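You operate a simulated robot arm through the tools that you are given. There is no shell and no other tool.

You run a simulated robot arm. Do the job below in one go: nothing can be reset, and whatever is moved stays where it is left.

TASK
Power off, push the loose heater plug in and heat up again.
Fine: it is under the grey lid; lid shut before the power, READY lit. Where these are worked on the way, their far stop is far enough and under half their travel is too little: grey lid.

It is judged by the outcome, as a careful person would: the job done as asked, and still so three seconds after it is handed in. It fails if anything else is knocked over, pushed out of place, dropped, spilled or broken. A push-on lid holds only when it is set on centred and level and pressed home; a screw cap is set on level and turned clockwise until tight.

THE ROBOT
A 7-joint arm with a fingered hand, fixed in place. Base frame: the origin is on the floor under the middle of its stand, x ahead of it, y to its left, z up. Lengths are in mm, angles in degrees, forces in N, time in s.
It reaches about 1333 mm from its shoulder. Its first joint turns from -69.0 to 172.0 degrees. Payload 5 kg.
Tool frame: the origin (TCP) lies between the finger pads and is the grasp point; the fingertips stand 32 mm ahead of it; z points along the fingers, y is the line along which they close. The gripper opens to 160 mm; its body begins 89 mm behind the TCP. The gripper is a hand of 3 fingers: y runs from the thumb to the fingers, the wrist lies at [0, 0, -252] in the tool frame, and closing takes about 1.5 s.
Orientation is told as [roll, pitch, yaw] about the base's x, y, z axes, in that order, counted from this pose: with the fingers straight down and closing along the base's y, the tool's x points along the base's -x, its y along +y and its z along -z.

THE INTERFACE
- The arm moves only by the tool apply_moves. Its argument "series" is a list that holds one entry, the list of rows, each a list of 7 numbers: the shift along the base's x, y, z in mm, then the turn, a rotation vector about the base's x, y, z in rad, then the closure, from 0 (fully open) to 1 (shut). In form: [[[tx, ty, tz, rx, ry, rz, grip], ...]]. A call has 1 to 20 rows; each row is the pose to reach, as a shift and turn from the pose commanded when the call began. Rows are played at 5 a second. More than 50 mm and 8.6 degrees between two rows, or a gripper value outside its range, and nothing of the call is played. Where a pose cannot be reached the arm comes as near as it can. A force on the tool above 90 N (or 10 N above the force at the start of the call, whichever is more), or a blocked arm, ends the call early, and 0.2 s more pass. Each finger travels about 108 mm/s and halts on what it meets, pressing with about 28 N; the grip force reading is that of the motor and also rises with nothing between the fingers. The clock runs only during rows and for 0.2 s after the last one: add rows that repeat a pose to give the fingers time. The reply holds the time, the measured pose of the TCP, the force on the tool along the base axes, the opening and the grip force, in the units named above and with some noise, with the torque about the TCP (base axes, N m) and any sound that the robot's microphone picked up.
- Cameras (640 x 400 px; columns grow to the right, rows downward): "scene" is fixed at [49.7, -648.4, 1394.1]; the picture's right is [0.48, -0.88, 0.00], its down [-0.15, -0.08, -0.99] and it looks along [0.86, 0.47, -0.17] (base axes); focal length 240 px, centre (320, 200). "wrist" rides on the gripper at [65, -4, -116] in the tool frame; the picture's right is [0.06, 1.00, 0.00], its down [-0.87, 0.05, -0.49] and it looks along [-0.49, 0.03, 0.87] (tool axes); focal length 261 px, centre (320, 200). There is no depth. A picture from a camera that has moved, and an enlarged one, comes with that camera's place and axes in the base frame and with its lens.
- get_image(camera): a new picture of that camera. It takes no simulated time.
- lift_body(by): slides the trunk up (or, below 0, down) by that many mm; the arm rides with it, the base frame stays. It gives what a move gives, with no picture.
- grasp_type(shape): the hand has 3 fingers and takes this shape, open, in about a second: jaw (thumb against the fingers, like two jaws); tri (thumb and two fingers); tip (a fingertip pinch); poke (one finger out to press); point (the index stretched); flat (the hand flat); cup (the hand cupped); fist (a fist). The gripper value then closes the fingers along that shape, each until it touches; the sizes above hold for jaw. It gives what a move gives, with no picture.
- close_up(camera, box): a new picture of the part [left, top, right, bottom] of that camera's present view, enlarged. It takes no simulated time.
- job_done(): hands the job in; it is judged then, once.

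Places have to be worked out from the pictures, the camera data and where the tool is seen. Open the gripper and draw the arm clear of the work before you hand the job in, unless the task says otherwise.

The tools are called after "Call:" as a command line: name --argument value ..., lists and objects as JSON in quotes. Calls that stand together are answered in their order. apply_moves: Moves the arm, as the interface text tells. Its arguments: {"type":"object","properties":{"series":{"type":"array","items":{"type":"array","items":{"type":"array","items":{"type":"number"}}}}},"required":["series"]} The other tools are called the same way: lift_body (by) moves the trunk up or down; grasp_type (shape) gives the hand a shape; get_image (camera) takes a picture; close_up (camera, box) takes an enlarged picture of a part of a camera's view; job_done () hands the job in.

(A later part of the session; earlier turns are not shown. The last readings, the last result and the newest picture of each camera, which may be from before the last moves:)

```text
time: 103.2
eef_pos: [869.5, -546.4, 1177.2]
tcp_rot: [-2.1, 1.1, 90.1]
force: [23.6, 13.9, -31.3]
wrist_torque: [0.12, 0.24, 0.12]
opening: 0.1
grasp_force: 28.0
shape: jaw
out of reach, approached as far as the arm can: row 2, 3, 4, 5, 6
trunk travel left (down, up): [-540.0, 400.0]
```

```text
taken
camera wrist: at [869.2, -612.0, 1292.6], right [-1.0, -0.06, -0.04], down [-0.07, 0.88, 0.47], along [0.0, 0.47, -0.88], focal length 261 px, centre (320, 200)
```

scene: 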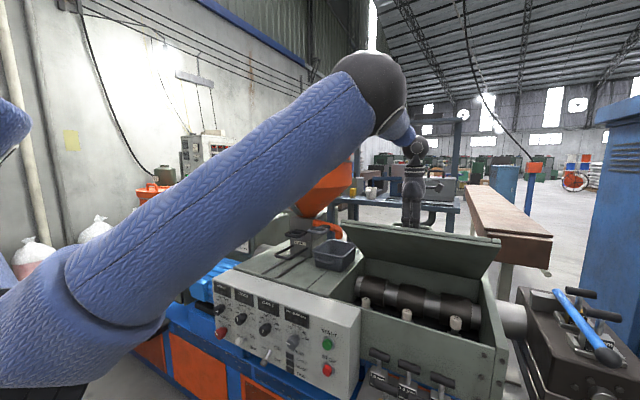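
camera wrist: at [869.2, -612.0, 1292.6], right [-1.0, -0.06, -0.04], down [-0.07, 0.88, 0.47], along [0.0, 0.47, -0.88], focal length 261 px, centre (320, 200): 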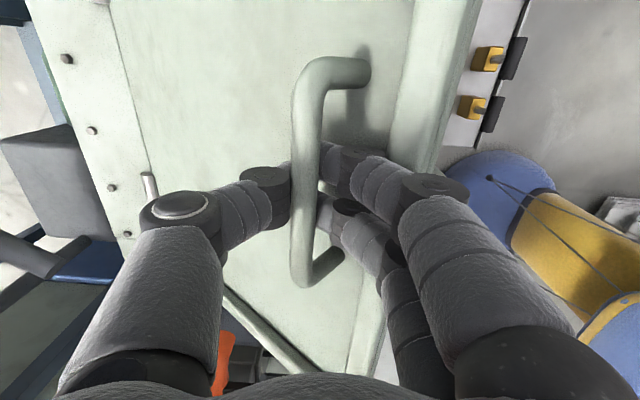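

The wrist runs out of bend at about 37°, because the trunk is low for this height. Before re-planning, I'll lower the hand slightly along the arc to learn whether the lid is held by friction or carried by the hand.

Call:
apply_moves --series '[[[-6, 0, -8, 0, 0, 0, 1], [-12, 0, -16, 0, 0, 0, 1], [-18, 0, -24, 0, 0, 0, 1], [-18, 0, -24, 0, 0, 0, 1], [-18, 0, -24, 0, 0, 0, 1]]]'

Call:
get_image --camera "wrist"

Call:
get_image --camera "scene"

```text
time: 104.4
eef_pos: [850.5, -547.5, 1155.4]
tcp_rot: [-0.2, 1.3, 90.0]
force: [24.5, 12.8, -25.5]
wrist_torque: [0.14, 0.05, 0.11]
opening: 0.0
grasp_force: 28.0
shape: jaw
out of reach, approached as far as the arm can: row 1
trunk travel left (down, up): [-540.0, 400.0]
```

```text
taken
camera wrist: at [853.9, -611.3, 1272.0], right [-1.0, -0.06, 0.0], down [-0.06, 0.88, 0.47], along [-0.03, 0.47, -0.88], focal length 261 px, centre (320, 200)
```

wrist: 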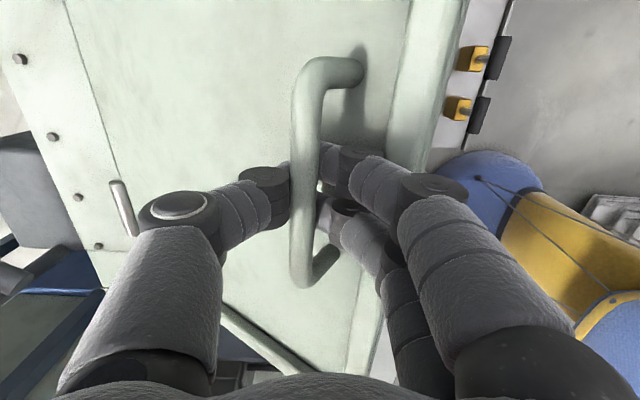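

```text
taken
```

scene: 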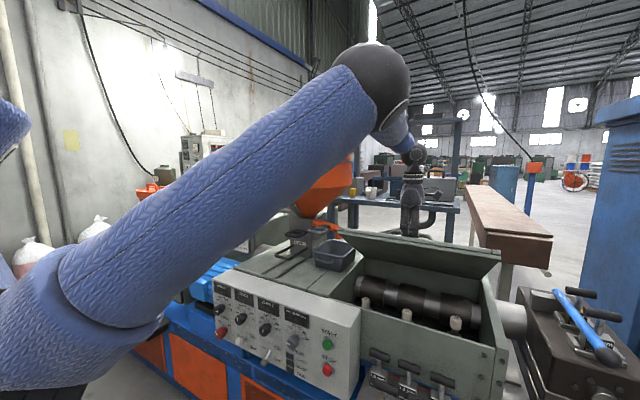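

The lid follows the hand down, so it may be hanging on the fingers. I'll lower it gently to about 6° and see there whether it stays by itself when I open the fingers.

Call:
apply_moves --series '[[[-12, 0, -16, 0, 0, 0, 1], [-23, 0, -32, 0, 0, 0, 1], [-31, 0, -46, 0, 0, 0, 1], [-38, 0, -60, 0, 0, 0, 1], [-45, 0, -74, 0, 0, 0, 1], [-51, 0, -89, 0, 0, 0, 1], [-56, 0, -104, 0, 0, 0, 1], [-60.5, 0, -119, 0, 0, 0, 1], [-64, 0, -132, 0, 0, 0, 1], [-66.5, 0, -143, 0, 0, 0, 1], [-66.5, 0, -143, 0, 0, 0, 1]]]'

Call:
get_image --camera "scene"

```text
time: 106.8
eef_pos: [782.1, -547.7, 1016.2]
tcp_rot: [-0.3, 1.4, 89.9]
force: [16.5, 1.8, -7.8]
wrist_torque: [0.07, -0.07, 0.01]
opening: 0.0
grasp_force: 28.1
shape: jaw
trunk travel left (down, up): [-540.0, 400.0]
```

```text
taken
```

scene: 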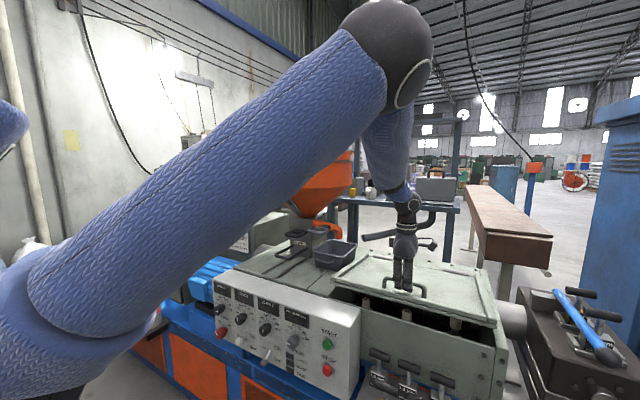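

The lid is at about 6-7° and the load dropped to ~8 N while lowering. Now I open the fingers here and watch whether the lid stays.

Call:
apply_moves --series '[[[0, 0, 0, 0, 0, 0, 0.6], [0, 0, 0, 0, 0, 0, 0.4], [0, 0, 0, 0, 0, 0, 0.3], [0, 0, 0, 0, 0, 0, 0.3], [0, 0, 0, 0, 0, 0, 0.3]]]'

Call:
get_image --camera "scene"

Call:
get_image --camera "wrist"

```text
time: 108.0
eef_pos: [780.2, -545.9, 1016.7]
tcp_rot: [-0.5, 1.4, 90.1]
force: [-0.5, -0.2, -0.4]
wrist_torque: [-0.01, -0.01, -0.01]
opening: 111.7
grasp_force: 0.0
shape: jaw
trunk travel left (down, up): [-540.0, 400.0]
```

```text
taken
```

scene: 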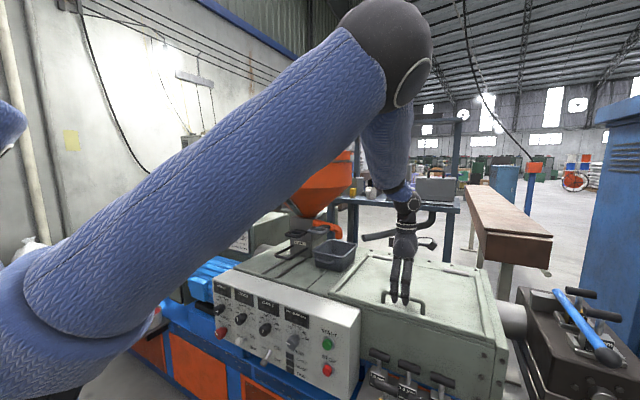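

```text
taken
camera wrist: at [783.5, -610.6, 1133.9], right [-1.0, -0.06, -0.01], down [-0.06, 0.88, 0.47], along [-0.02, 0.47, -0.88], focal length 261 px, centre (320, 200)
```

wrist: 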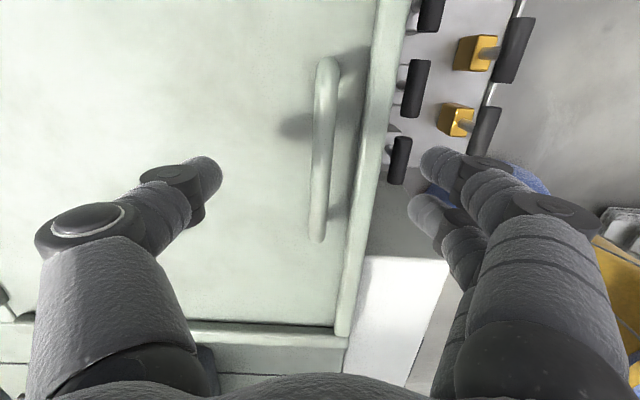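

The lid swings shut on its own when released, so it must go past upright to its far stop to stay open. That needs a single straight finger hooked under the bar from the front; I'll lift clear and inspect the "point" shape.

Call:
apply_moves --series '[[[0, 0, 35, 0, 0, 0, 0.3], [0, 0, 70, 0, 0, 0, 0.3], [-20, 0, 105, 0, 0, 0, 0.3], [-50, 0, 140, 0, 0, 0, 0.3], [-80, 0, 170, 0, 0, 0, 0.3]]]'

Call:
grasp_type --shape "point"

Call:
get_image --camera "wrist"

Call:
close_up --camera "scene" --box '[320, 130, 480, 270]'

```text
time: 109.2
eef_pos: [699.1, -545.4, 1189.9]
tcp_rot: [-0.6, 1.4, 90.0]
force: [-1.2, 0.5, 1.5]
wrist_torque: [0.0, -0.04, 0.0]
opening: 111.9
grasp_force: 0.1
shape: jaw
trunk travel left (down, up): [-540.0, 400.0]
```

```text
time: 110.1
eef_pos: [701.4, -547.0, 1189.0]
tcp_rot: [-0.6, 1.4, 90.1]
force: [0.9, 0.6, 0.2]
wrist_torque: [-0.06, 0.01, -0.01]
opening: 0.1
grasp_force: 0.1
shape: point
trunk travel left (down, up): [-540.0, 400.0]
```

```text
taken
camera wrist: at [704.4, -610.0, 1305.2], right [-1.0, -0.06, -0.01], down [-0.06, 0.88, 0.47], along [-0.02, 0.47, -0.88], focal length 261 px, centre (320, 200)
```

wrist: 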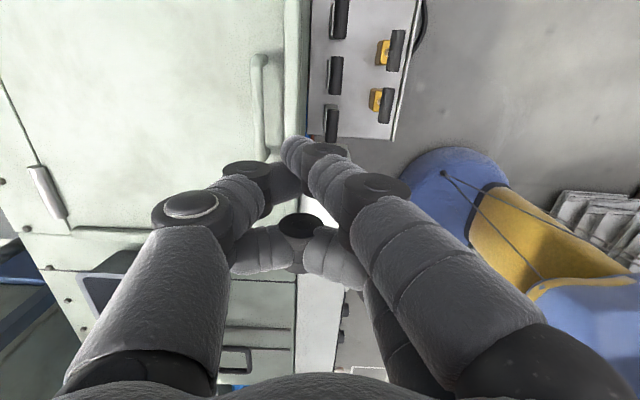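

```text
2.86 times, centred on (400, 200) of scene
camera zoom: at [49.7, -648.4, 1394.1], right [0.48, -0.88, 0.0], down [-0.15, -0.08, -0.99], along [0.86, 0.47, -0.17], focal length 687 px, centre (91, 200)
```

zoom: 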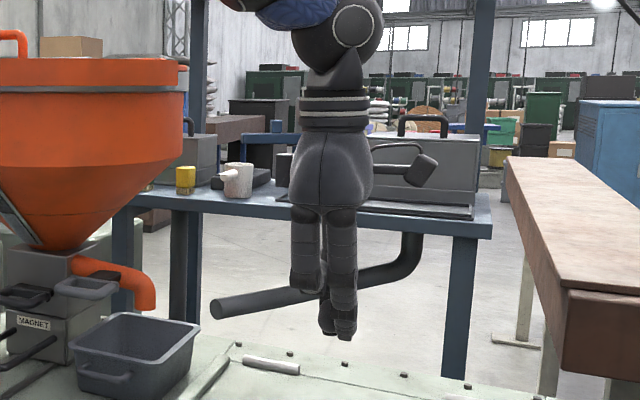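

In "point" the index and thumb bunch together, so it is no use as a hook. Better: open jaw with the two fingers underneath, sliding them under the bar from the front, parallel to the lid. I'll return to jaw, raise the trunk about 180 mm for reach, and pitch the hand forward.

Call:
grasp_type --shape "jaw"

Call:
lift_body --by 180

Call:
apply_moves --series '[[[-4, 0, -20, 0, -0.13, 0, 0], [-8, 0, -42, 0, -0.26, 0, 0], [-12, 0, -64, 0, -0.39, 0, 0], [-16, 0, -86, 0, -0.52, 0, 0], [-20, 0, -108, 0, -0.65, 0, 0], [-24, 0, -130, 0, -0.78, 0, 0], [-28, 0, -152, 0, -0.91, 0, 0], [-32, 0, -174, 0, -1.04, 0, 0], [-36, 0, -196, 0, -1.17, 0, 0], [-40, 0, -215, 0, -1.3, 0, 0], [-40, 0, -215, 0, -1.3, 0, 0]]]'

Call:
get_image --camera "wrist"

Call:
get_image --camera "scene"

```text
time: 111.0
eef_pos: [701.2, -545.2, 1187.8]
tcp_rot: [-0.4, 1.4, 90.0]
force: [-0.1, 0.2, 0.2]
wrist_torque: [-0.01, 0.01, -0.02]
opening: 160.0
grasp_force: 0.0
shape: jaw
trunk travel left (down, up): [-540.0, 400.0]
```

```text
time: 113.0
eef_pos: [700.7, -546.3, 1367.4]
tcp_rot: [-0.6, 1.4, 90.1]
force: [-0.3, -0.1, -0.6]
wrist_torque: [-0.03, 0.0, 0.0]
opening: 159.9
grasp_force: 0.1
shape: jaw
trunk travel left (down, up): [-720.0, 220.0]
```

```text
time: 115.4
eef_pos: [660.4, -546.3, 1154.7]
tcp_rot: [-75.2, 0.5, 88.6]
force: [-0.4, 0.2, 0.4]
wrist_torque: [0.0, 0.02, 0.0]
opening: 160.2
grasp_force: 0.0
shape: jaw
trunk travel left (down, up): [-720.0, 220.0]
```

```text
taken
camera wrist: at [548.3, -610.7, 1188.6], right [-0.26, -0.06, -0.96], down [-0.47, 0.88, 0.07], along [0.85, 0.47, -0.26], focal length 261 px, centre (320, 200)
```

wrist: 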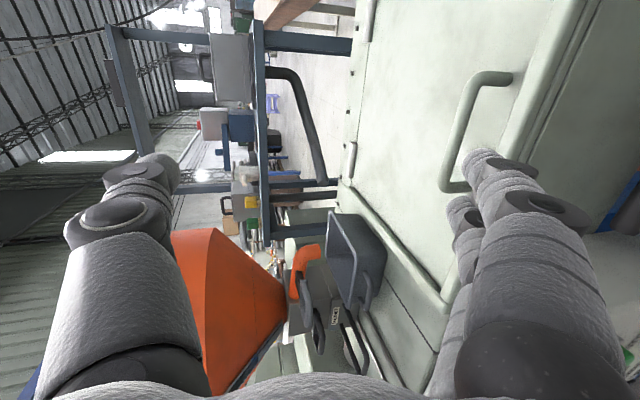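

```text
taken
```

scene: 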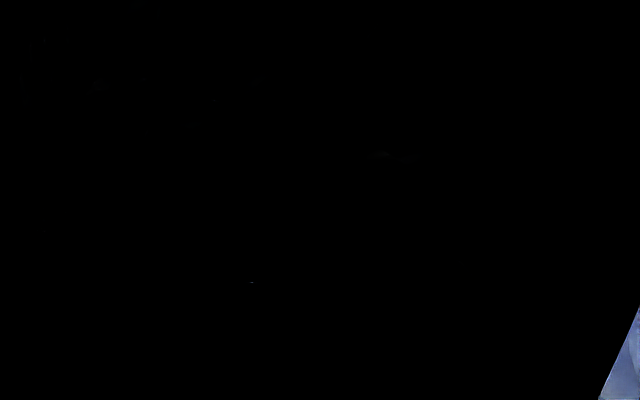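

The fixed camera is now blocked by the upper arm, but the wrist view is good: the two lower fingers point toward the handle loop. From this view the finger line runs ~87 mm below the tool axis, so I'll move to a standoff just in front of the lid edge.

Call:
apply_moves --series '[[[8, 0, -24, 0, 0, 0, 0], [18, 0, -48, 0, 0, 0, 0], [28, 0, -70, 0, 0, 0, 0], [42, 0, -84, 0, 0, 0, 0], [57, 0, -97, 0, 0, 0, 0], [57, 0, -97, 0, 0, 0, 0]]]'

Call:
get_image --camera "wrist"

```text
time: 116.8
eef_pos: [718.2, -547.7, 1057.4]
tcp_rot: [-75.1, 0.3, 88.6]
force: [0.1, 0.2, -0.4]
wrist_torque: [-0.01, 0.06, 0.02]
opening: 159.8
grasp_force: 0.1
shape: jaw
trunk travel left (down, up): [-720.0, 220.0]
```

```text
taken
camera wrist: at [605.4, -610.5, 1090.6], right [-0.26, -0.06, -0.96], down [-0.47, 0.88, 0.07], along [0.84, 0.47, -0.26], focal length 261 px, centre (320, 200)
```

wrist: 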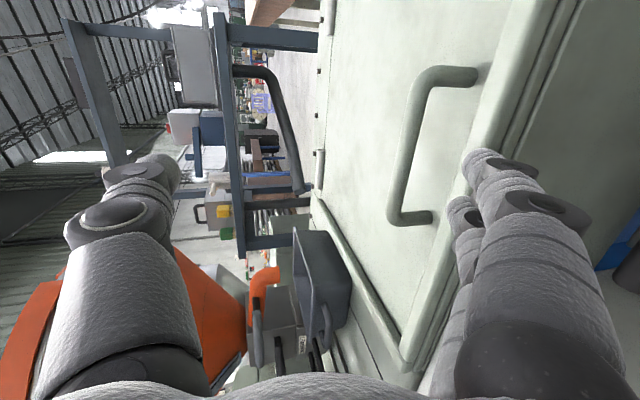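

The loop gap centre projects exactly where I expect it (pixel ≈435,157), between bar and lid. I'll slide the two fingers under the bar along their own direction.

Call:
apply_moves --series '[[[16, 0.5, -6, 0, 0, 0, 0], [32, 1, -12, 0, 0, 0, 0], [48, 1, -18, 0, 0, 0, 0], [65.5, 1, -24, 0, 0, 0, 0], [65.5, 1, -24, 0, 0, 0, 0]]]'

Call:
get_image --camera "wrist"

```text
time: 118.0
eef_pos: [783.2, -546.3, 1032.7]
tcp_rot: [-75.0, 0.5, 88.5]
force: [0.5, 0.4, 3.4]
wrist_torque: [0.0, 0.08, 0.01]
opening: 160.0
grasp_force: 0.2
shape: jaw
trunk travel left (down, up): [-720.0, 220.0]
```

```text
taken
camera wrist: at [671.2, -610.1, 1067.0], right [-0.26, -0.06, -0.96], down [-0.47, 0.88, 0.07], along [0.84, 0.47, -0.26], focal length 261 px, centre (320, 200)
```

wrist: 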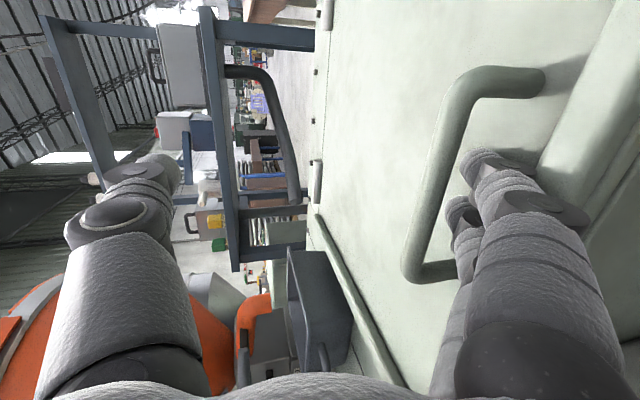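

The fingers are under the bar about 12 mm past it, with only ~3 N contact. I'll lift the lid along its arc, pitching the hand down as it opens, first to 25°.

Call:
apply_moves --series '[[[4, 0, 17.5, 0, 0.023, 0, 0], [8.2, 0, 33.6, 0, 0.0466, 0, 0], [13.2, 0, 48.9, 0, 0.07, 0, 0], [18.7, 0, 63.9, 0, 0.0932, 0, 0], [25, 0, 78.9, 0, 0.1165, 0, 0], [31.9, 0, 93.6, 0, 0.1398, 0, 0], [39.5, 0, 107.9, 0, 0.163, 0, 0], [47.7, 0, 121.9, 0, 0.1864, 0, 0], [56.4, 0, 135.6, 0, 0.21, 0, 0], [65.8, 0, 148.9, 0, 0.233, 0, 0], [65.8, 0, 148.9, 0, 0.233, 0, 0]]]'

Call:
get_image --camera "wrist"

Call:
get_image --camera "scene"

```text
time: 120.4
eef_pos: [848.6, -545.9, 1181.1]
tcp_rot: [-61.8, 0.5, 88.7]
force: [-7.4, -5.0, -3.7]
wrist_torque: [-0.35, 0.61, 0.11]
opening: 160.2
grasp_force: 0.1
shape: jaw
trunk travel left (down, up): [-720.0, 220.0]
```

```text
taken
camera wrist: at [748.3, -609.7, 1239.9], right [-0.47, -0.06, -0.88], down [-0.44, 0.88, 0.18], along [0.76, 0.47, -0.45], focal length 261 px, centre (320, 200)
```

wrist: 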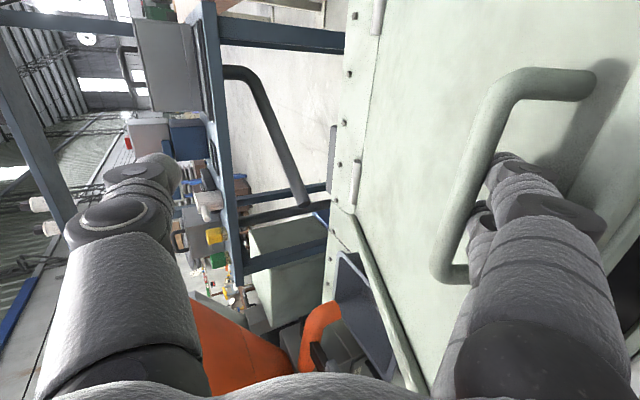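

```text
taken
```

scene: 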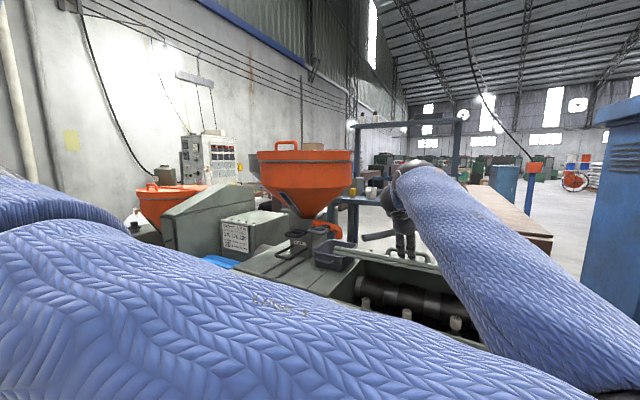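

The lid is at 25° and the hook is holding well with low forces. Continuing along the arc to 50°.

Call:
apply_moves --series '[[[10, 0, 12.8, 0, 0.0233, 0, 0], [20.4, 0, 25.3, 0, 0.0466, 0, 0], [31.5, 0, 37.4, 0, 0.07, 0, 0], [43.1, 0, 49, 0, 0.093, 0, 0], [55.3, 0, 60.1, 0, 0.1165, 0, 0], [67.9, 0, 70.8, 0, 0.1398, 0, 0], [81, 0, 80.8, 0, 0.163, 0, 0], [94.5, 0, 90.4, 0, 0.186, 0, 0], [108.4, 0, 99.3, 0, 0.21, 0, 0], [122.6, 0, 107.8, 0, 0.233, 0, 0], [122.6, 0, 107.8, 0, 0.233, 0, 0]]]'

Call:
get_image --camera "wrist"

Call:
get_image --camera "scene"

```text
time: 122.8
eef_pos: [971.9, -546.8, 1289.9]
tcp_rot: [-48.4, 0.9, 89.0]
force: [-9.1, 1.6, -1.5]
wrist_torque: [0.1, 0.62, -0.1]
opening: 159.9
grasp_force: 0.1
shape: jaw
trunk travel left (down, up): [-720.0, 220.0]
```

```text
taken
camera wrist: at [887.4, -610.2, 1370.2], right [-0.66, -0.06, -0.74], down [-0.39, 0.88, 0.27], along [0.64, 0.47, -0.61], focal length 261 px, centre (320, 200)
```

wrist: 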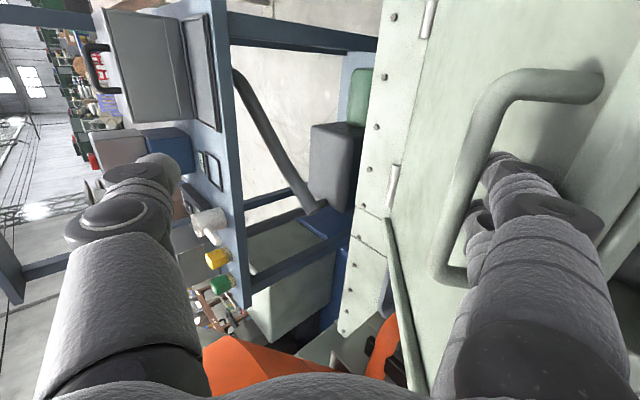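

```text
taken
```

scene: 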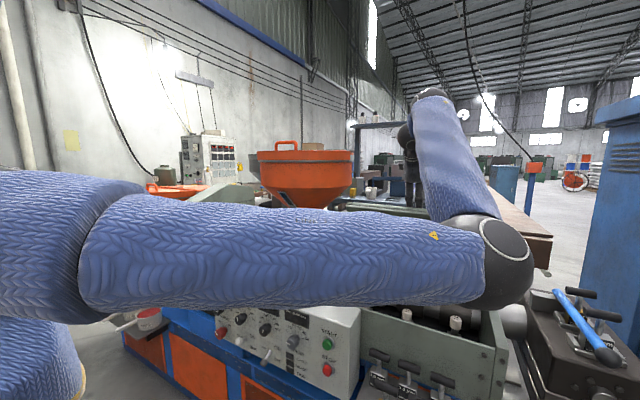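

At 50° everything tracks cleanly. Continuing to 70°.

Call:
apply_moves --series '[[[14.9, 0, 7.8, 0, 0.0233, 0, 0], [29.9, 0, 14.9, 0, 0.0466, 0, 0], [45.3, 0, 21.4, 0, 0.07, 0, 0], [60.8, 0, 27.3, 0, 0.093, 0, 0], [76.7, 0, 32.4, 0, 0.1165, 0, 0], [92.8, 0, 36.9, 0, 0.1398, 0, 0], [109.2, 0, 40.8, 0, 0.163, 0, 0], [125.7, 0, 44, 0, 0.186, 0, 0], [125.7, 0, 44, 0, 0.186, 0, 0]]]'

Call:
get_image --camera "wrist"

Call:
get_image --camera "scene"

```text
time: 124.8
eef_pos: [1098.2, -545.7, 1333.1]
tcp_rot: [-37.7, 1.1, 89.0]
force: [-5.8, -1.1, -0.9]
wrist_torque: [-0.06, 0.34, 0.02]
opening: 159.9
grasp_force: 0.1
shape: jaw
trunk travel left (down, up): [-720.0, 220.0]
```

```text
taken
camera wrist: at [1029.5, -609.8, 1428.0], right [-0.79, -0.06, -0.61], down [-0.33, 0.88, 0.34], along [0.52, 0.47, -0.72], focal length 261 px, centre (320, 200)
```

wrist: 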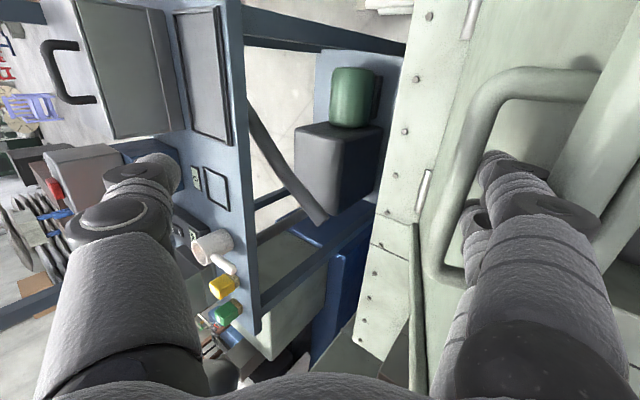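

```text
taken
```

scene: 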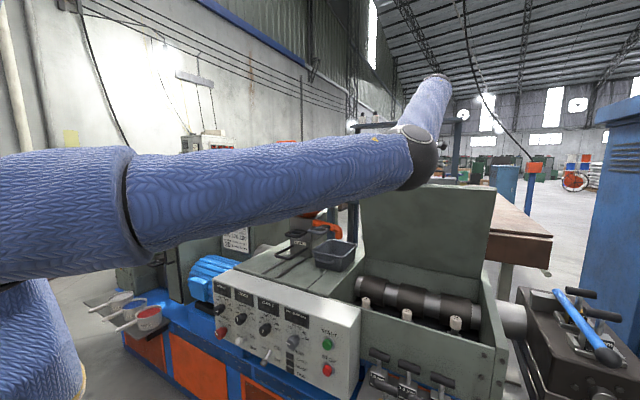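

70° reached; the lid looks close to upright. I'll continue to 80° and check reach.

Call:
apply_moves --series '[[[16.7, 0, 2.3, 0, 0.0233, 0, 0], [33.6, 0, 4.2, 0, 0.0466, 0, 0], [50.4, 0, 5.1, 0, 0.07, 0, 0], [67.3, 0, 5.7, 0, 0.093, 0, 0], [67.3, 0, 5.7, 0, 0.093, 0, 0]]]'

Call:
get_image --camera "wrist"

Call:
get_image --camera "scene"

```text
time: 126.0
eef_pos: [1163.0, -548.4, 1339.3]
tcp_rot: [-32.3, 1.1, 89.1]
force: [-2.9, -1.1, -0.9]
wrist_torque: [-0.02, -0.04, 0.07]
opening: 160.2
grasp_force: 0.0
shape: jaw
trunk travel left (down, up): [-720.0, 220.0]
```

```text
taken
camera wrist: at [1104.5, -612.0, 1439.1], right [-0.84, -0.06, -0.53], down [-0.3, 0.88, 0.37], along [0.45, 0.47, -0.76], focal length 261 px, centre (320, 200)
```

wrist: 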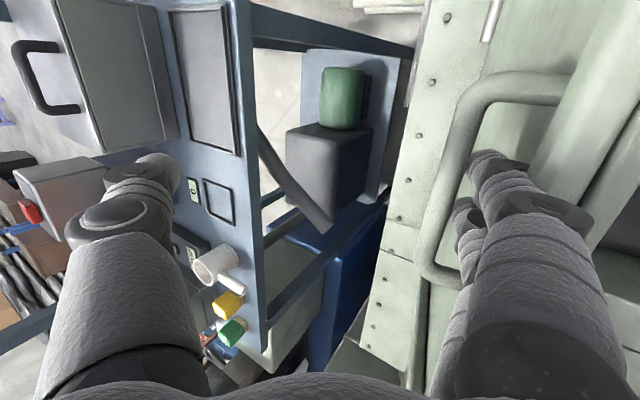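

```text
taken
```

scene: 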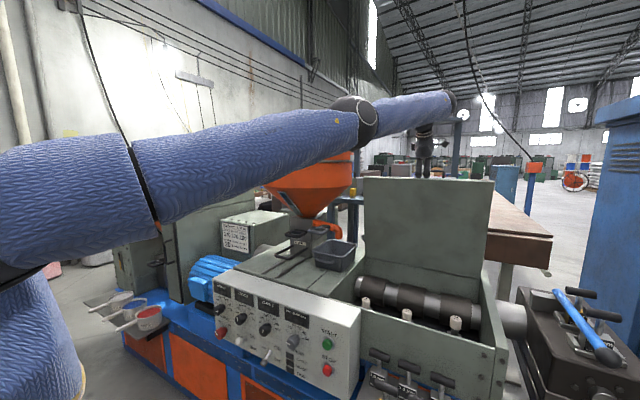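

At 80° the load is almost nothing. I'll keep pushing past upright as far as the arm reaches.

Call:
apply_moves --series '[[[16.9, 0, -0.4, 0, 0.0233, 0, 0], [33.9, 0, -1.5, 0, 0.0466, 0, 0], [50.8, 0, -3.4, 0, 0.07, 0, 0], [67.7, 0, -5.9, 0, 0.093, 0, 0], [84, 0, -9, 0, 0.1165, 0, 0], [84, 0, -9, 0, 0.1165, 0, 0]]]'

Call:
get_image --camera "wrist"

Call:
get_image --camera "scene"

```text
time: 127.4
eef_pos: [1189.6, -553.8, 1332.5]
tcp_rot: [-28.0, 1.1, 89.3]
force: [0.8, 0.1, 0.9]
wrist_torque: [0.02, -0.01, 0.02]
opening: 160.1
grasp_force: 0.1
shape: jaw
out of reach, approached as far as the arm can: row 3, 4, 5, 6
trunk travel left (down, up): [-720.0, 220.0]
```

```text
taken
camera wrist: at [1138.4, -617.4, 1437.8], right [-0.88, -0.06, -0.47], down [-0.27, 0.88, 0.39], along [0.39, 0.47, -0.79], focal length 261 px, centre (320, 200)
```

wrist: 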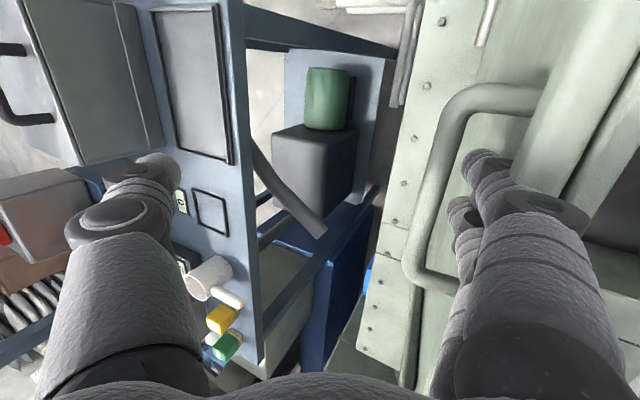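

```text
taken
```

scene: 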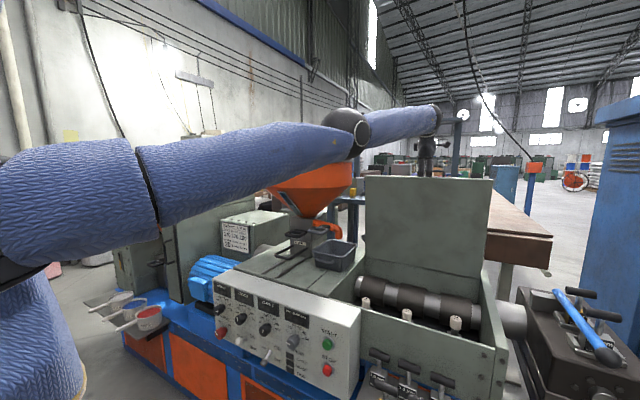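

The reach limit came at about θ≈85°, with zero force on the fingers and a gap to the bar, so the lid may already rest at its stop. I'll wait a moment and look again.

Call:
apply_moves --series '[[[0, 0, 0, 0, 0, 0, 0], [0, 0, 0, 0, 0, 0, 0], [0, 0, 0, 0, 0, 0, 0], [0, 0, 0, 0, 0, 0, 0]]]'

Call:
close_up --camera "wrist" --box '[360, 60, 600, 300]'

Call:
close_up --camera "scene" --box '[330, 100, 530, 340]'

```text
time: 128.4
eef_pos: [1189.8, -553.3, 1334.3]
tcp_rot: [-27.9, 1.2, 89.2]
force: [0.8, 0.1, 0.0]
wrist_torque: [-0.02, 0.02, 0.0]
opening: 160.1
grasp_force: 0.1
shape: jaw
trunk travel left (down, up): [-720.0, 220.0]
```

```text
1.67 times, centred on (480, 180) of wrist
camera zoom: at [1138.2, -617.3, 1438.1], right [-0.88, -0.06, -0.47], down [-0.27, 0.88, 0.39], along [0.39, 0.47, -0.79], focal length 434 px, centre (53, 233)
```

zoom: 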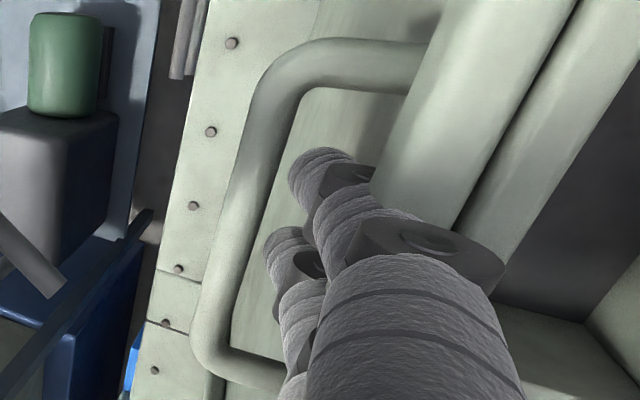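

```text
1.67 times, centred on (430, 220) of scene
camera zoom: at [49.7, -648.4, 1394.1], right [0.48, -0.88, 0.0], down [-0.15, -0.08, -0.99], along [0.86, 0.47, -0.17], focal length 401 px, centre (137, 167)
```

zoom: 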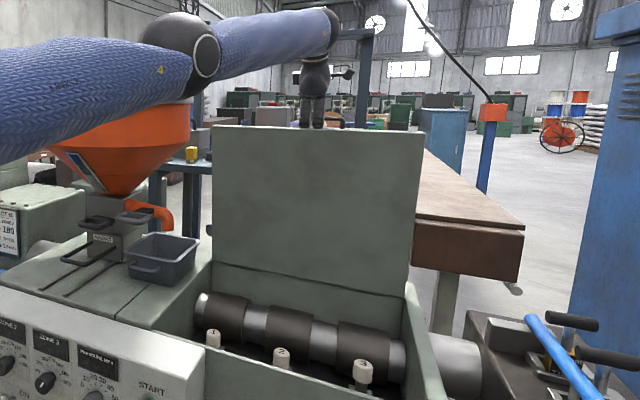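

The lid stands still without touching the fingers. To learn whether it is at its stop, I'll curl the fingers slightly so they nudge the bar outward.

Call:
apply_moves --series '[[[0, 0, 0, 0, 0, 0, 0.08], [0, 0, 0, 0, 0, 0, 0.15], [0, 0, 0, 0, 0, 0, 0.22], [0, 0, 0, 0, 0, 0, 0.3], [0, 0, 0, 0, 0, 0, 0.3], [0, 0, 0, 0, 0, 0, 0.3]]]'

Call:
close_up --camera "wrist" --box '[300, 0, 640, 300]'

Call:
close_up --camera "scene" --box '[330, 100, 530, 340]'

```text
time: 129.8
eef_pos: [1189.3, -554.0, 1331.1]
tcp_rot: [-27.8, 1.2, 89.3]
force: [-6.3, 3.1, -11.6]
wrist_torque: [0.07, 0.89, -0.31]
opening: 124.7
grasp_force: 0.1
shape: jaw
trunk travel left (down, up): [-720.0, 220.0]
```

```text
1.33 times, centred on (470, 150) of wrist
camera zoom: at [1138.9, -617.4, 1436.3], right [-0.88, -0.06, -0.46], down [-0.27, 0.88, 0.39], along [0.38, 0.47, -0.8], focal length 348 px, centre (120, 267)
```

zoom: 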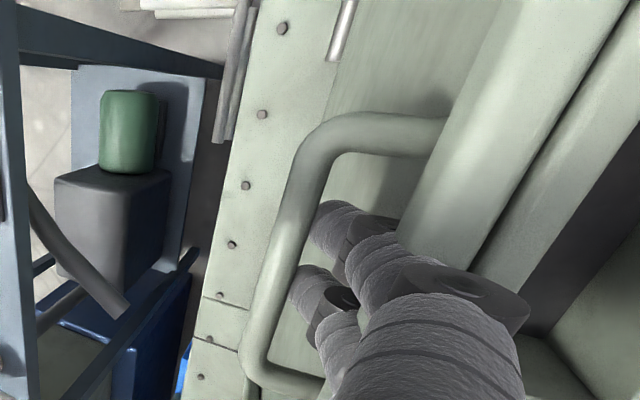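

```text
1.67 times, centred on (430, 220) of scene
camera zoom: at [49.7, -648.4, 1394.1], right [0.48, -0.88, 0.0], down [-0.15, -0.08, -0.99], along [0.86, 0.47, -0.17], focal length 401 px, centre (137, 167)
```

zoom: 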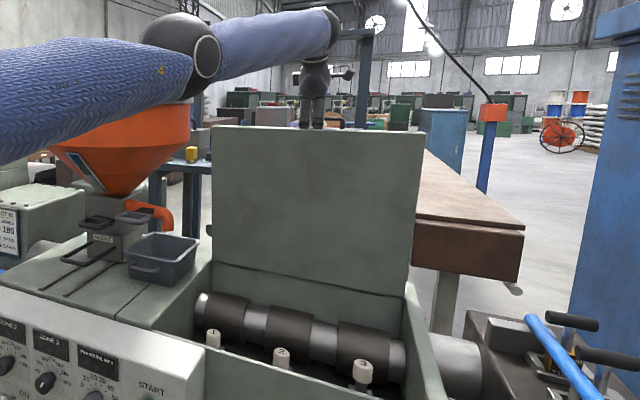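

The fingers stall on the bar and the lid doesn't move, so it is at its far stop. I'll open the fingers again and confirm the lid stays put on its own before withdrawing.

Call:
apply_moves --series '[[[0, 0, 0, 0, 0, 0, 0.15], [0, 0, 0, 0, 0, 0, 0], [0, 0, 0, 0, 0, 0, 0], [0, 0, 0, 0, 0, 0, 0], [0, 0, 0, 0, 0, 0, 0], [0, 0, 0, 0, 0, 0, 0], [0, 0, 0, 0, 0, 0, 0]]]'

Call:
close_up --camera "wrist" --box '[300, 0, 640, 300]'

```text
time: 131.4
eef_pos: [1188.4, -553.7, 1332.5]
tcp_rot: [-27.9, 1.2, 89.3]
force: [-0.6, -0.3, 0.4]
wrist_torque: [0.01, 0.01, 0.01]
opening: 160.1
grasp_force: 0.1
shape: jaw
trunk travel left (down, up): [-720.0, 220.0]
```

```text
1.33 times, centred on (470, 150) of wrist
camera zoom: at [1138.3, -617.3, 1438.0], right [-0.88, -0.06, -0.47], down [-0.27, 0.88, 0.39], along [0.39, 0.47, -0.79], focal length 348 px, centre (120, 267)
```

zoom: 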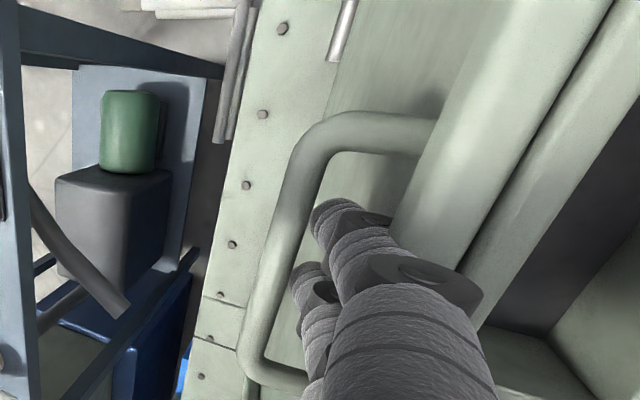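

The bar hasn't moved and the force is nil, so the lid stands by itself. I'll withdraw the fingers upward along their own direction, then back toward the robot.

Call:
apply_moves --series '[[[-6, 0, 15, 0, 0, 0, 0], [-12, 0, 30, 0, 0, 0, 0], [-19, 0, 46, 0, 0, 0, 0], [-27, 0, 65, 0, 0, 0, 0], [-35, 0, 85, 0, 0, 0, 0], [-45, 0, 105, 0, 0, 0, 0], [-60, 0, 125, 0, 0, 0, 0], [-90, 0, 140, 0, 0, 0, 0], [-130, 0, 145, 0, 0, 0, 0]]]'

Call:
get_image --camera "scene"

Call:
get_image --camera "wrist"

```text
time: 133.4
eef_pos: [1057.4, -553.4, 1485.2]
tcp_rot: [-25.8, 1.3, 89.5]
force: [-0.9, 0.4, -0.6]
wrist_torque: [0.03, -0.01, -0.03]
opening: 159.7
grasp_force: 0.0
shape: jaw
out of reach, approached as far as the arm can: row 1, 2
trunk travel left (down, up): [-720.0, 220.0]
```

```text
taken
```

scene: 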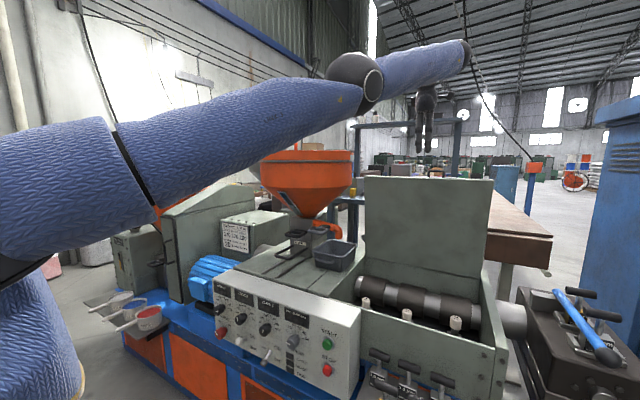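

```text
taken
camera wrist: at [1010.4, -616.3, 1590.4], right [-0.9, -0.06, -0.43], down [-0.25, 0.88, 0.4], along [0.36, 0.47, -0.81], focal length 261 px, centre (320, 200)
```

wrist: 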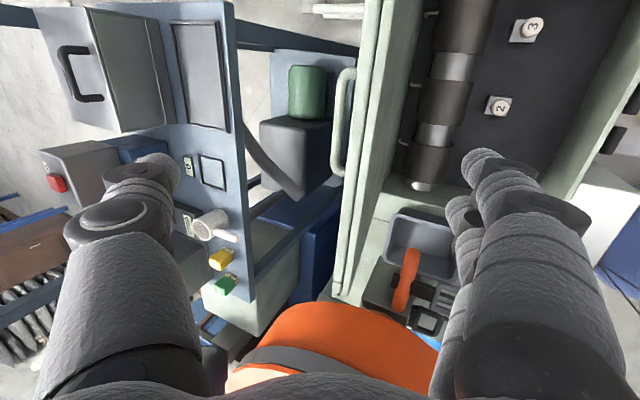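

The lid stays open on its own, and plugs 2 and 3 are visible from above. Triangulating, plug 3's top is at about (905, -703, 862) and plug 2's at (905, -547, 826), so plug 3 is raised. I'll move the hand back from the lid and over plug 3, pointing down.

Call:
apply_moves --series '[[[-40, -10, 0, 0, 0.04, 0, 0.3], [-80, -30, 0, 0, 0.08, 0, 0.5], [-115, -60, 0, 0, 0.13, 0, 0.6], [-140, -100, -5, 0, 0.2, 0, 0.7], [-150, -140, -20, 0, 0.28, 0, 0.8], [-152, -150, -60, 0, 0.36, 0, 0.8], [-152, -150, -105, 0, 0.43, 0, 0.8], [-152, -150, -150, 0, 0.45, 0, 0.8], [-152, -150, -195, 0, 0.45, 0, 0.8], [-152, -150, -240, 0, 0.45, 0, 0.8], [-152, -150, -285, 0, 0.45, 0, 0.8], [-152, -150, -330, 0, 0.45, 0, 0.8], [-152, -150, -330, 0, 0.45, 0, 0.8]]]'

Call:
get_image --camera "wrist"

Call:
get_image --camera "scene"

```text
time: 136.2
eef_pos: [942.7, -725.8, 1154.7]
tcp_rot: [0.1, 1.4, 90.0]
force: [-1.1, -0.1, 0.2]
wrist_torque: [0.02, 0.0, -0.02]
opening: 32.2
grasp_force: 0.2
shape: jaw
out of reach, approached as far as the arm can: row 1, 2, 3, 4, 5, 6, 7, 8, 9, 10, 11, 12, 13
trunk travel left (down, up): [-720.0, 220.0]
```

```text
taken
camera wrist: at [947.1, -789.5, 1271.4], right [-1.0, -0.06, 0.0], down [-0.05, 0.88, 0.47], along [-0.03, 0.47, -0.88], focal length 261 px, centre (320, 200)
```

wrist: 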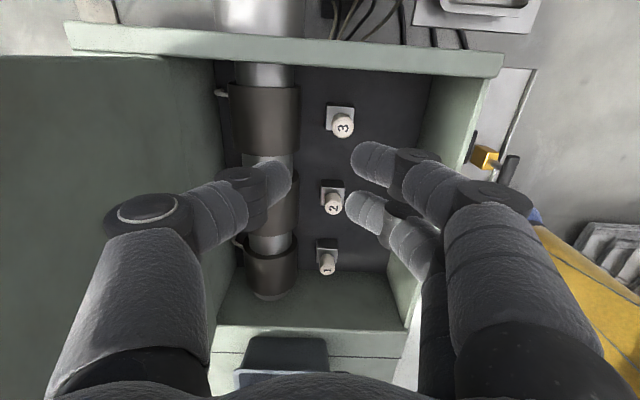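

```text
taken
```

scene: 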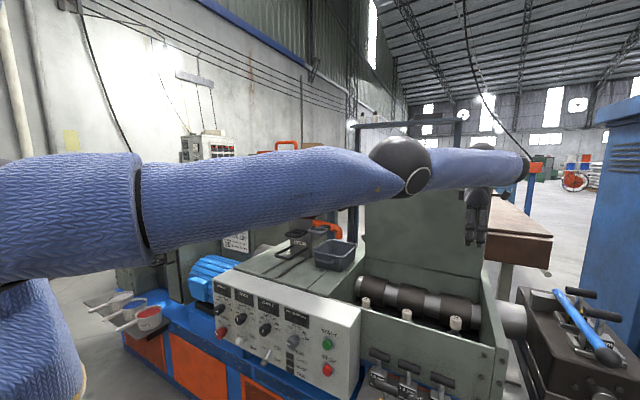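

I'm above the box with plugs 1-3 in view. Let me zoom in on plug 3 and compare it with plug 2.

Call:
close_up --camera "wrist" --box '[290, 80, 410, 290]'

Call:
close_up --camera "scene" --box '[340, 260, 510, 350]'

```text
1.90 times, centred on (350, 185) of wrist
camera zoom: at [947.1, -789.5, 1271.4], right [-1.0, -0.06, 0.0], down [-0.05, 0.88, 0.47], along [-0.03, 0.47, -0.88], focal length 496 px, centre (263, 229)
```

zoom: 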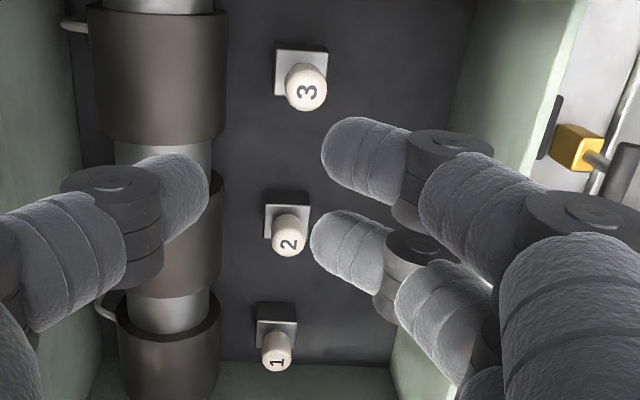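

```text
3.76 times, centred on (425, 305) of scene
camera zoom: at [49.7, -648.4, 1394.1], right [0.48, -0.88, 0.0], down [-0.15, -0.08, -0.99], along [0.86, 0.47, -0.17], focal length 905 px, centre (-75, -195)
```

zoom: 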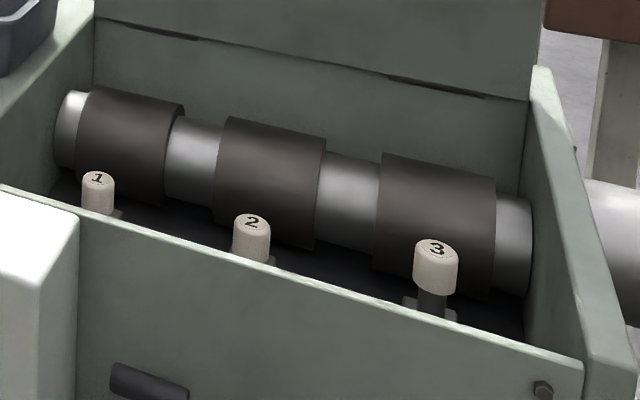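

Refined: plug 3's top centre is at (905, -701, 863) and plug 2's at z = 838, so plug 3 must go down about 25 mm. I'll form a fist for a firm press and check its shape.

Call:
grasp_type --shape "fist"

Call:
get_image --camera "wrist"

Call:
close_up --camera "scene" --box '[420, 140, 540, 270]'

```text
time: 137.1
eef_pos: [943.5, -726.5, 1155.2]
tcp_rot: [0.1, 1.4, 90.1]
force: [0.2, 0.4, 0.4]
wrist_torque: [-0.01, -0.03, -0.03]
opening: 0.1
grasp_force: 0.0
shape: fist
trunk travel left (down, up): [-720.0, 220.0]
```

```text
taken
camera wrist: at [947.3, -789.2, 1271.7], right [-1.0, -0.06, 0.0], down [-0.05, 0.88, 0.47], along [-0.03, 0.47, -0.88], focal length 261 px, centre (320, 200)
```

wrist: 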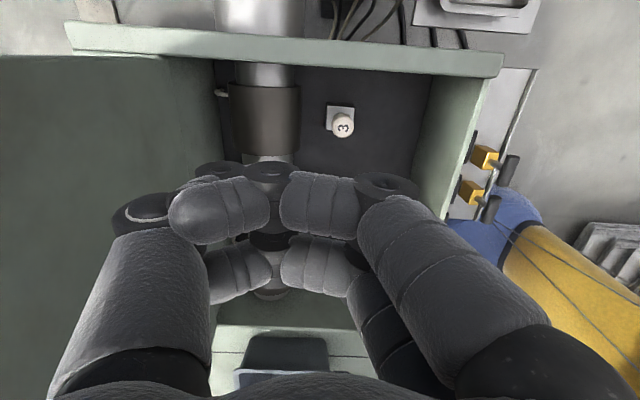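

```text
3.08 times, centred on (480, 205) of scene
camera zoom: at [49.7, -648.4, 1394.1], right [0.48, -0.88, 0.0], down [-0.15, -0.08, -0.99], along [0.86, 0.47, -0.17], focal length 740 px, centre (-172, 185)
```

zoom: 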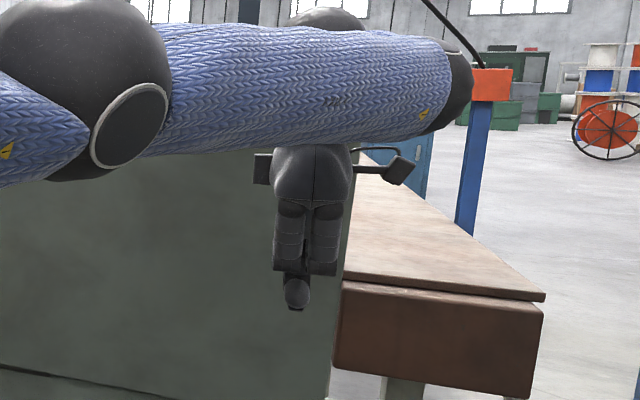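

The fist's lowest point is unclear from here, so I'll use "poke", whose thumb tip I measured near the tool axis, and check it.

Call:
grasp_type --shape "poke"

Call:
get_image --camera "wrist"

Call:
close_up --camera "scene" --box '[420, 140, 540, 270]'

```text
time: 138.0
eef_pos: [943.2, -725.5, 1154.4]
tcp_rot: [0.2, 1.4, 90.0]
force: [0.8, -1.3, 0.2]
wrist_torque: [0.0, 0.0, -0.01]
opening: 0.0
grasp_force: 0.0
shape: poke
trunk travel left (down, up): [-720.0, 220.0]
```

```text
taken
camera wrist: at [947.4, -789.3, 1271.6], right [-1.0, -0.06, 0.0], down [-0.05, 0.88, 0.47], along [-0.03, 0.47, -0.88], focal length 261 px, centre (320, 200)
```

wrist: 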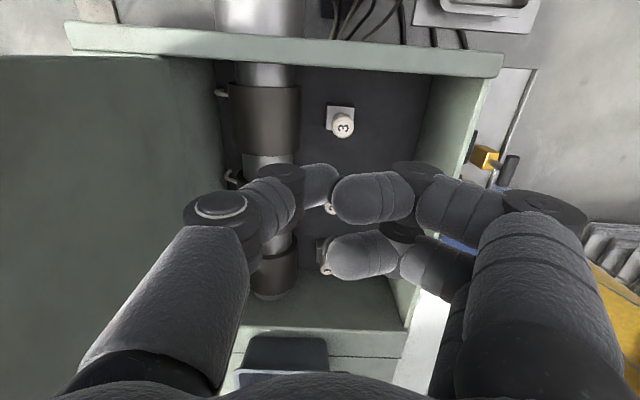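

```text
3.08 times, centred on (480, 205) of scene
camera zoom: at [49.7, -648.4, 1394.1], right [0.48, -0.88, 0.0], down [-0.15, -0.08, -0.99], along [0.86, 0.47, -0.17], focal length 740 px, centre (-172, 185)
```

zoom: 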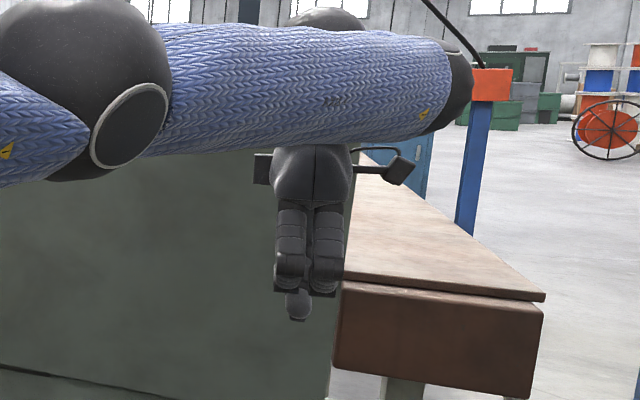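

The thumb tip is the lowest point (about 32 mm ahead of the TCP, near the axis, roughly 6 mm toward the robot). I'll go down above plug 3 to just short of contact.

Call:
apply_moves --series '[[[-10, 7, -40, 0, 0, 0, 0], [-20, 14, -80, 0, 0, 0, 0], [-32, 22.5, -120, 0, 0, 0, 0], [-32, 22.5, -160, 0, 0, 0, 0], [-32, 22.5, -200, 0, 0, 0, 0], [-32, 22.5, -235, 0, 0, 0, 0], [-32, 22.5, -235, 0, 0, 0, 0]]]'

Call:
get_image --camera "wrist"

Call:
close_up --camera "scene" --box '[400, 220, 520, 350]'

```text
time: 139.6
eef_pos: [945.1, -716.5, 963.9]
tcp_rot: [0.2, 1.4, 90.1]
force: [0.7, 1.0, 0.5]
wrist_torque: [-0.12, 0.02, 0.02]
opening: 0.0
grasp_force: 0.1
shape: poke
out of reach, approached as far as the arm can: row 1, 2, 3, 4, 5, 6, 7
trunk travel left (down, up): [-720.0, 220.0]
```

```text
taken
camera wrist: at [949.2, -779.3, 1080.2], right [-1.0, -0.06, 0.0], down [-0.05, 0.88, 0.47], along [-0.03, 0.47, -0.88], focal length 261 px, centre (320, 200)
```

wrist: 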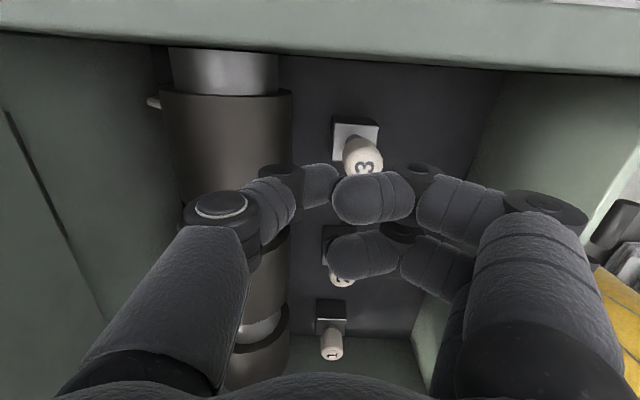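

```text
3.08 times, centred on (460, 285) of scene
camera zoom: at [49.7, -648.4, 1394.1], right [0.48, -0.88, 0.0], down [-0.15, -0.08, -0.99], along [0.86, 0.47, -0.17], focal length 740 px, centre (-111, -62)
```

zoom: 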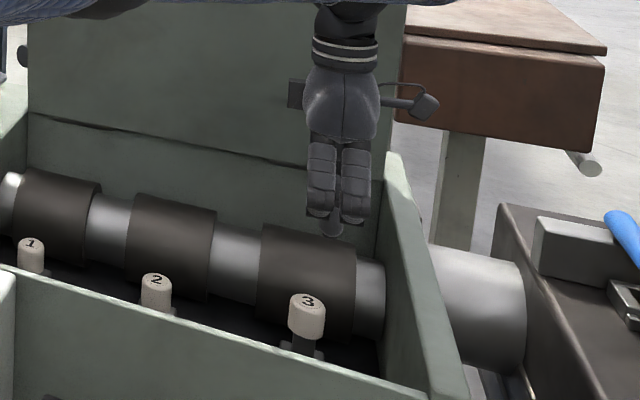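

The target is too low for this trunk height (the elbow can't drop). I'll raise the hand, lower the trunk 200 mm, and come in again.

Call:
apply_moves --series '[[[0, 0, 40, 0, 0, 0, 0], [0, 0, 80, 0, 0, 0, 0], [0, 0, 120, 0, 0, 0, 0], [0, 0, 160, 0, 0, 0, 0], [0, 0, 200, 0, 0, 0, 0], [0, 0, 215, 0, 0, 0, 0]]]'

Call:
lift_body --by -200

Call:
get_image --camera "scene"

```text
time: 141.0
eef_pos: [947.2, -723.3, 1175.9]
tcp_rot: [0.2, 1.5, 90.0]
force: [0.4, 0.0, 0.6]
wrist_torque: [-0.02, 0.0, 0.04]
opening: 0.0
grasp_force: 0.1
shape: poke
out of reach, approached as far as the arm can: row 1, 2, 3, 4, 5, 6
trunk travel left (down, up): [-720.0, 220.0]
```

```text
time: 143.2
eef_pos: [948.0, -724.5, 976.4]
tcp_rot: [0.0, 1.4, 89.9]
force: [0.5, 0.2, 0.9]
wrist_torque: [0.0, -0.02, 0.01]
opening: 0.0
grasp_force: 0.1
shape: poke
trunk travel left (down, up): [-520.0, 420.0]
```

```text
taken
```

scene: 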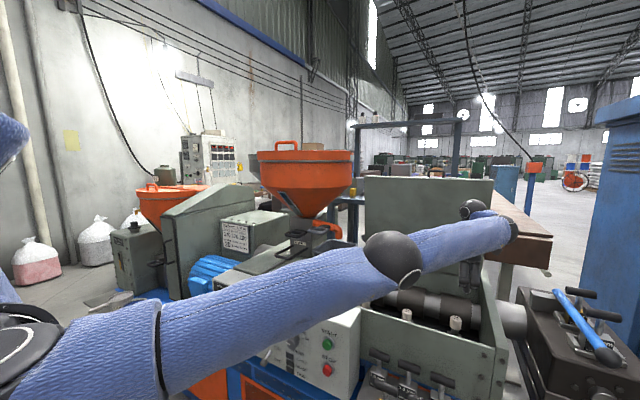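

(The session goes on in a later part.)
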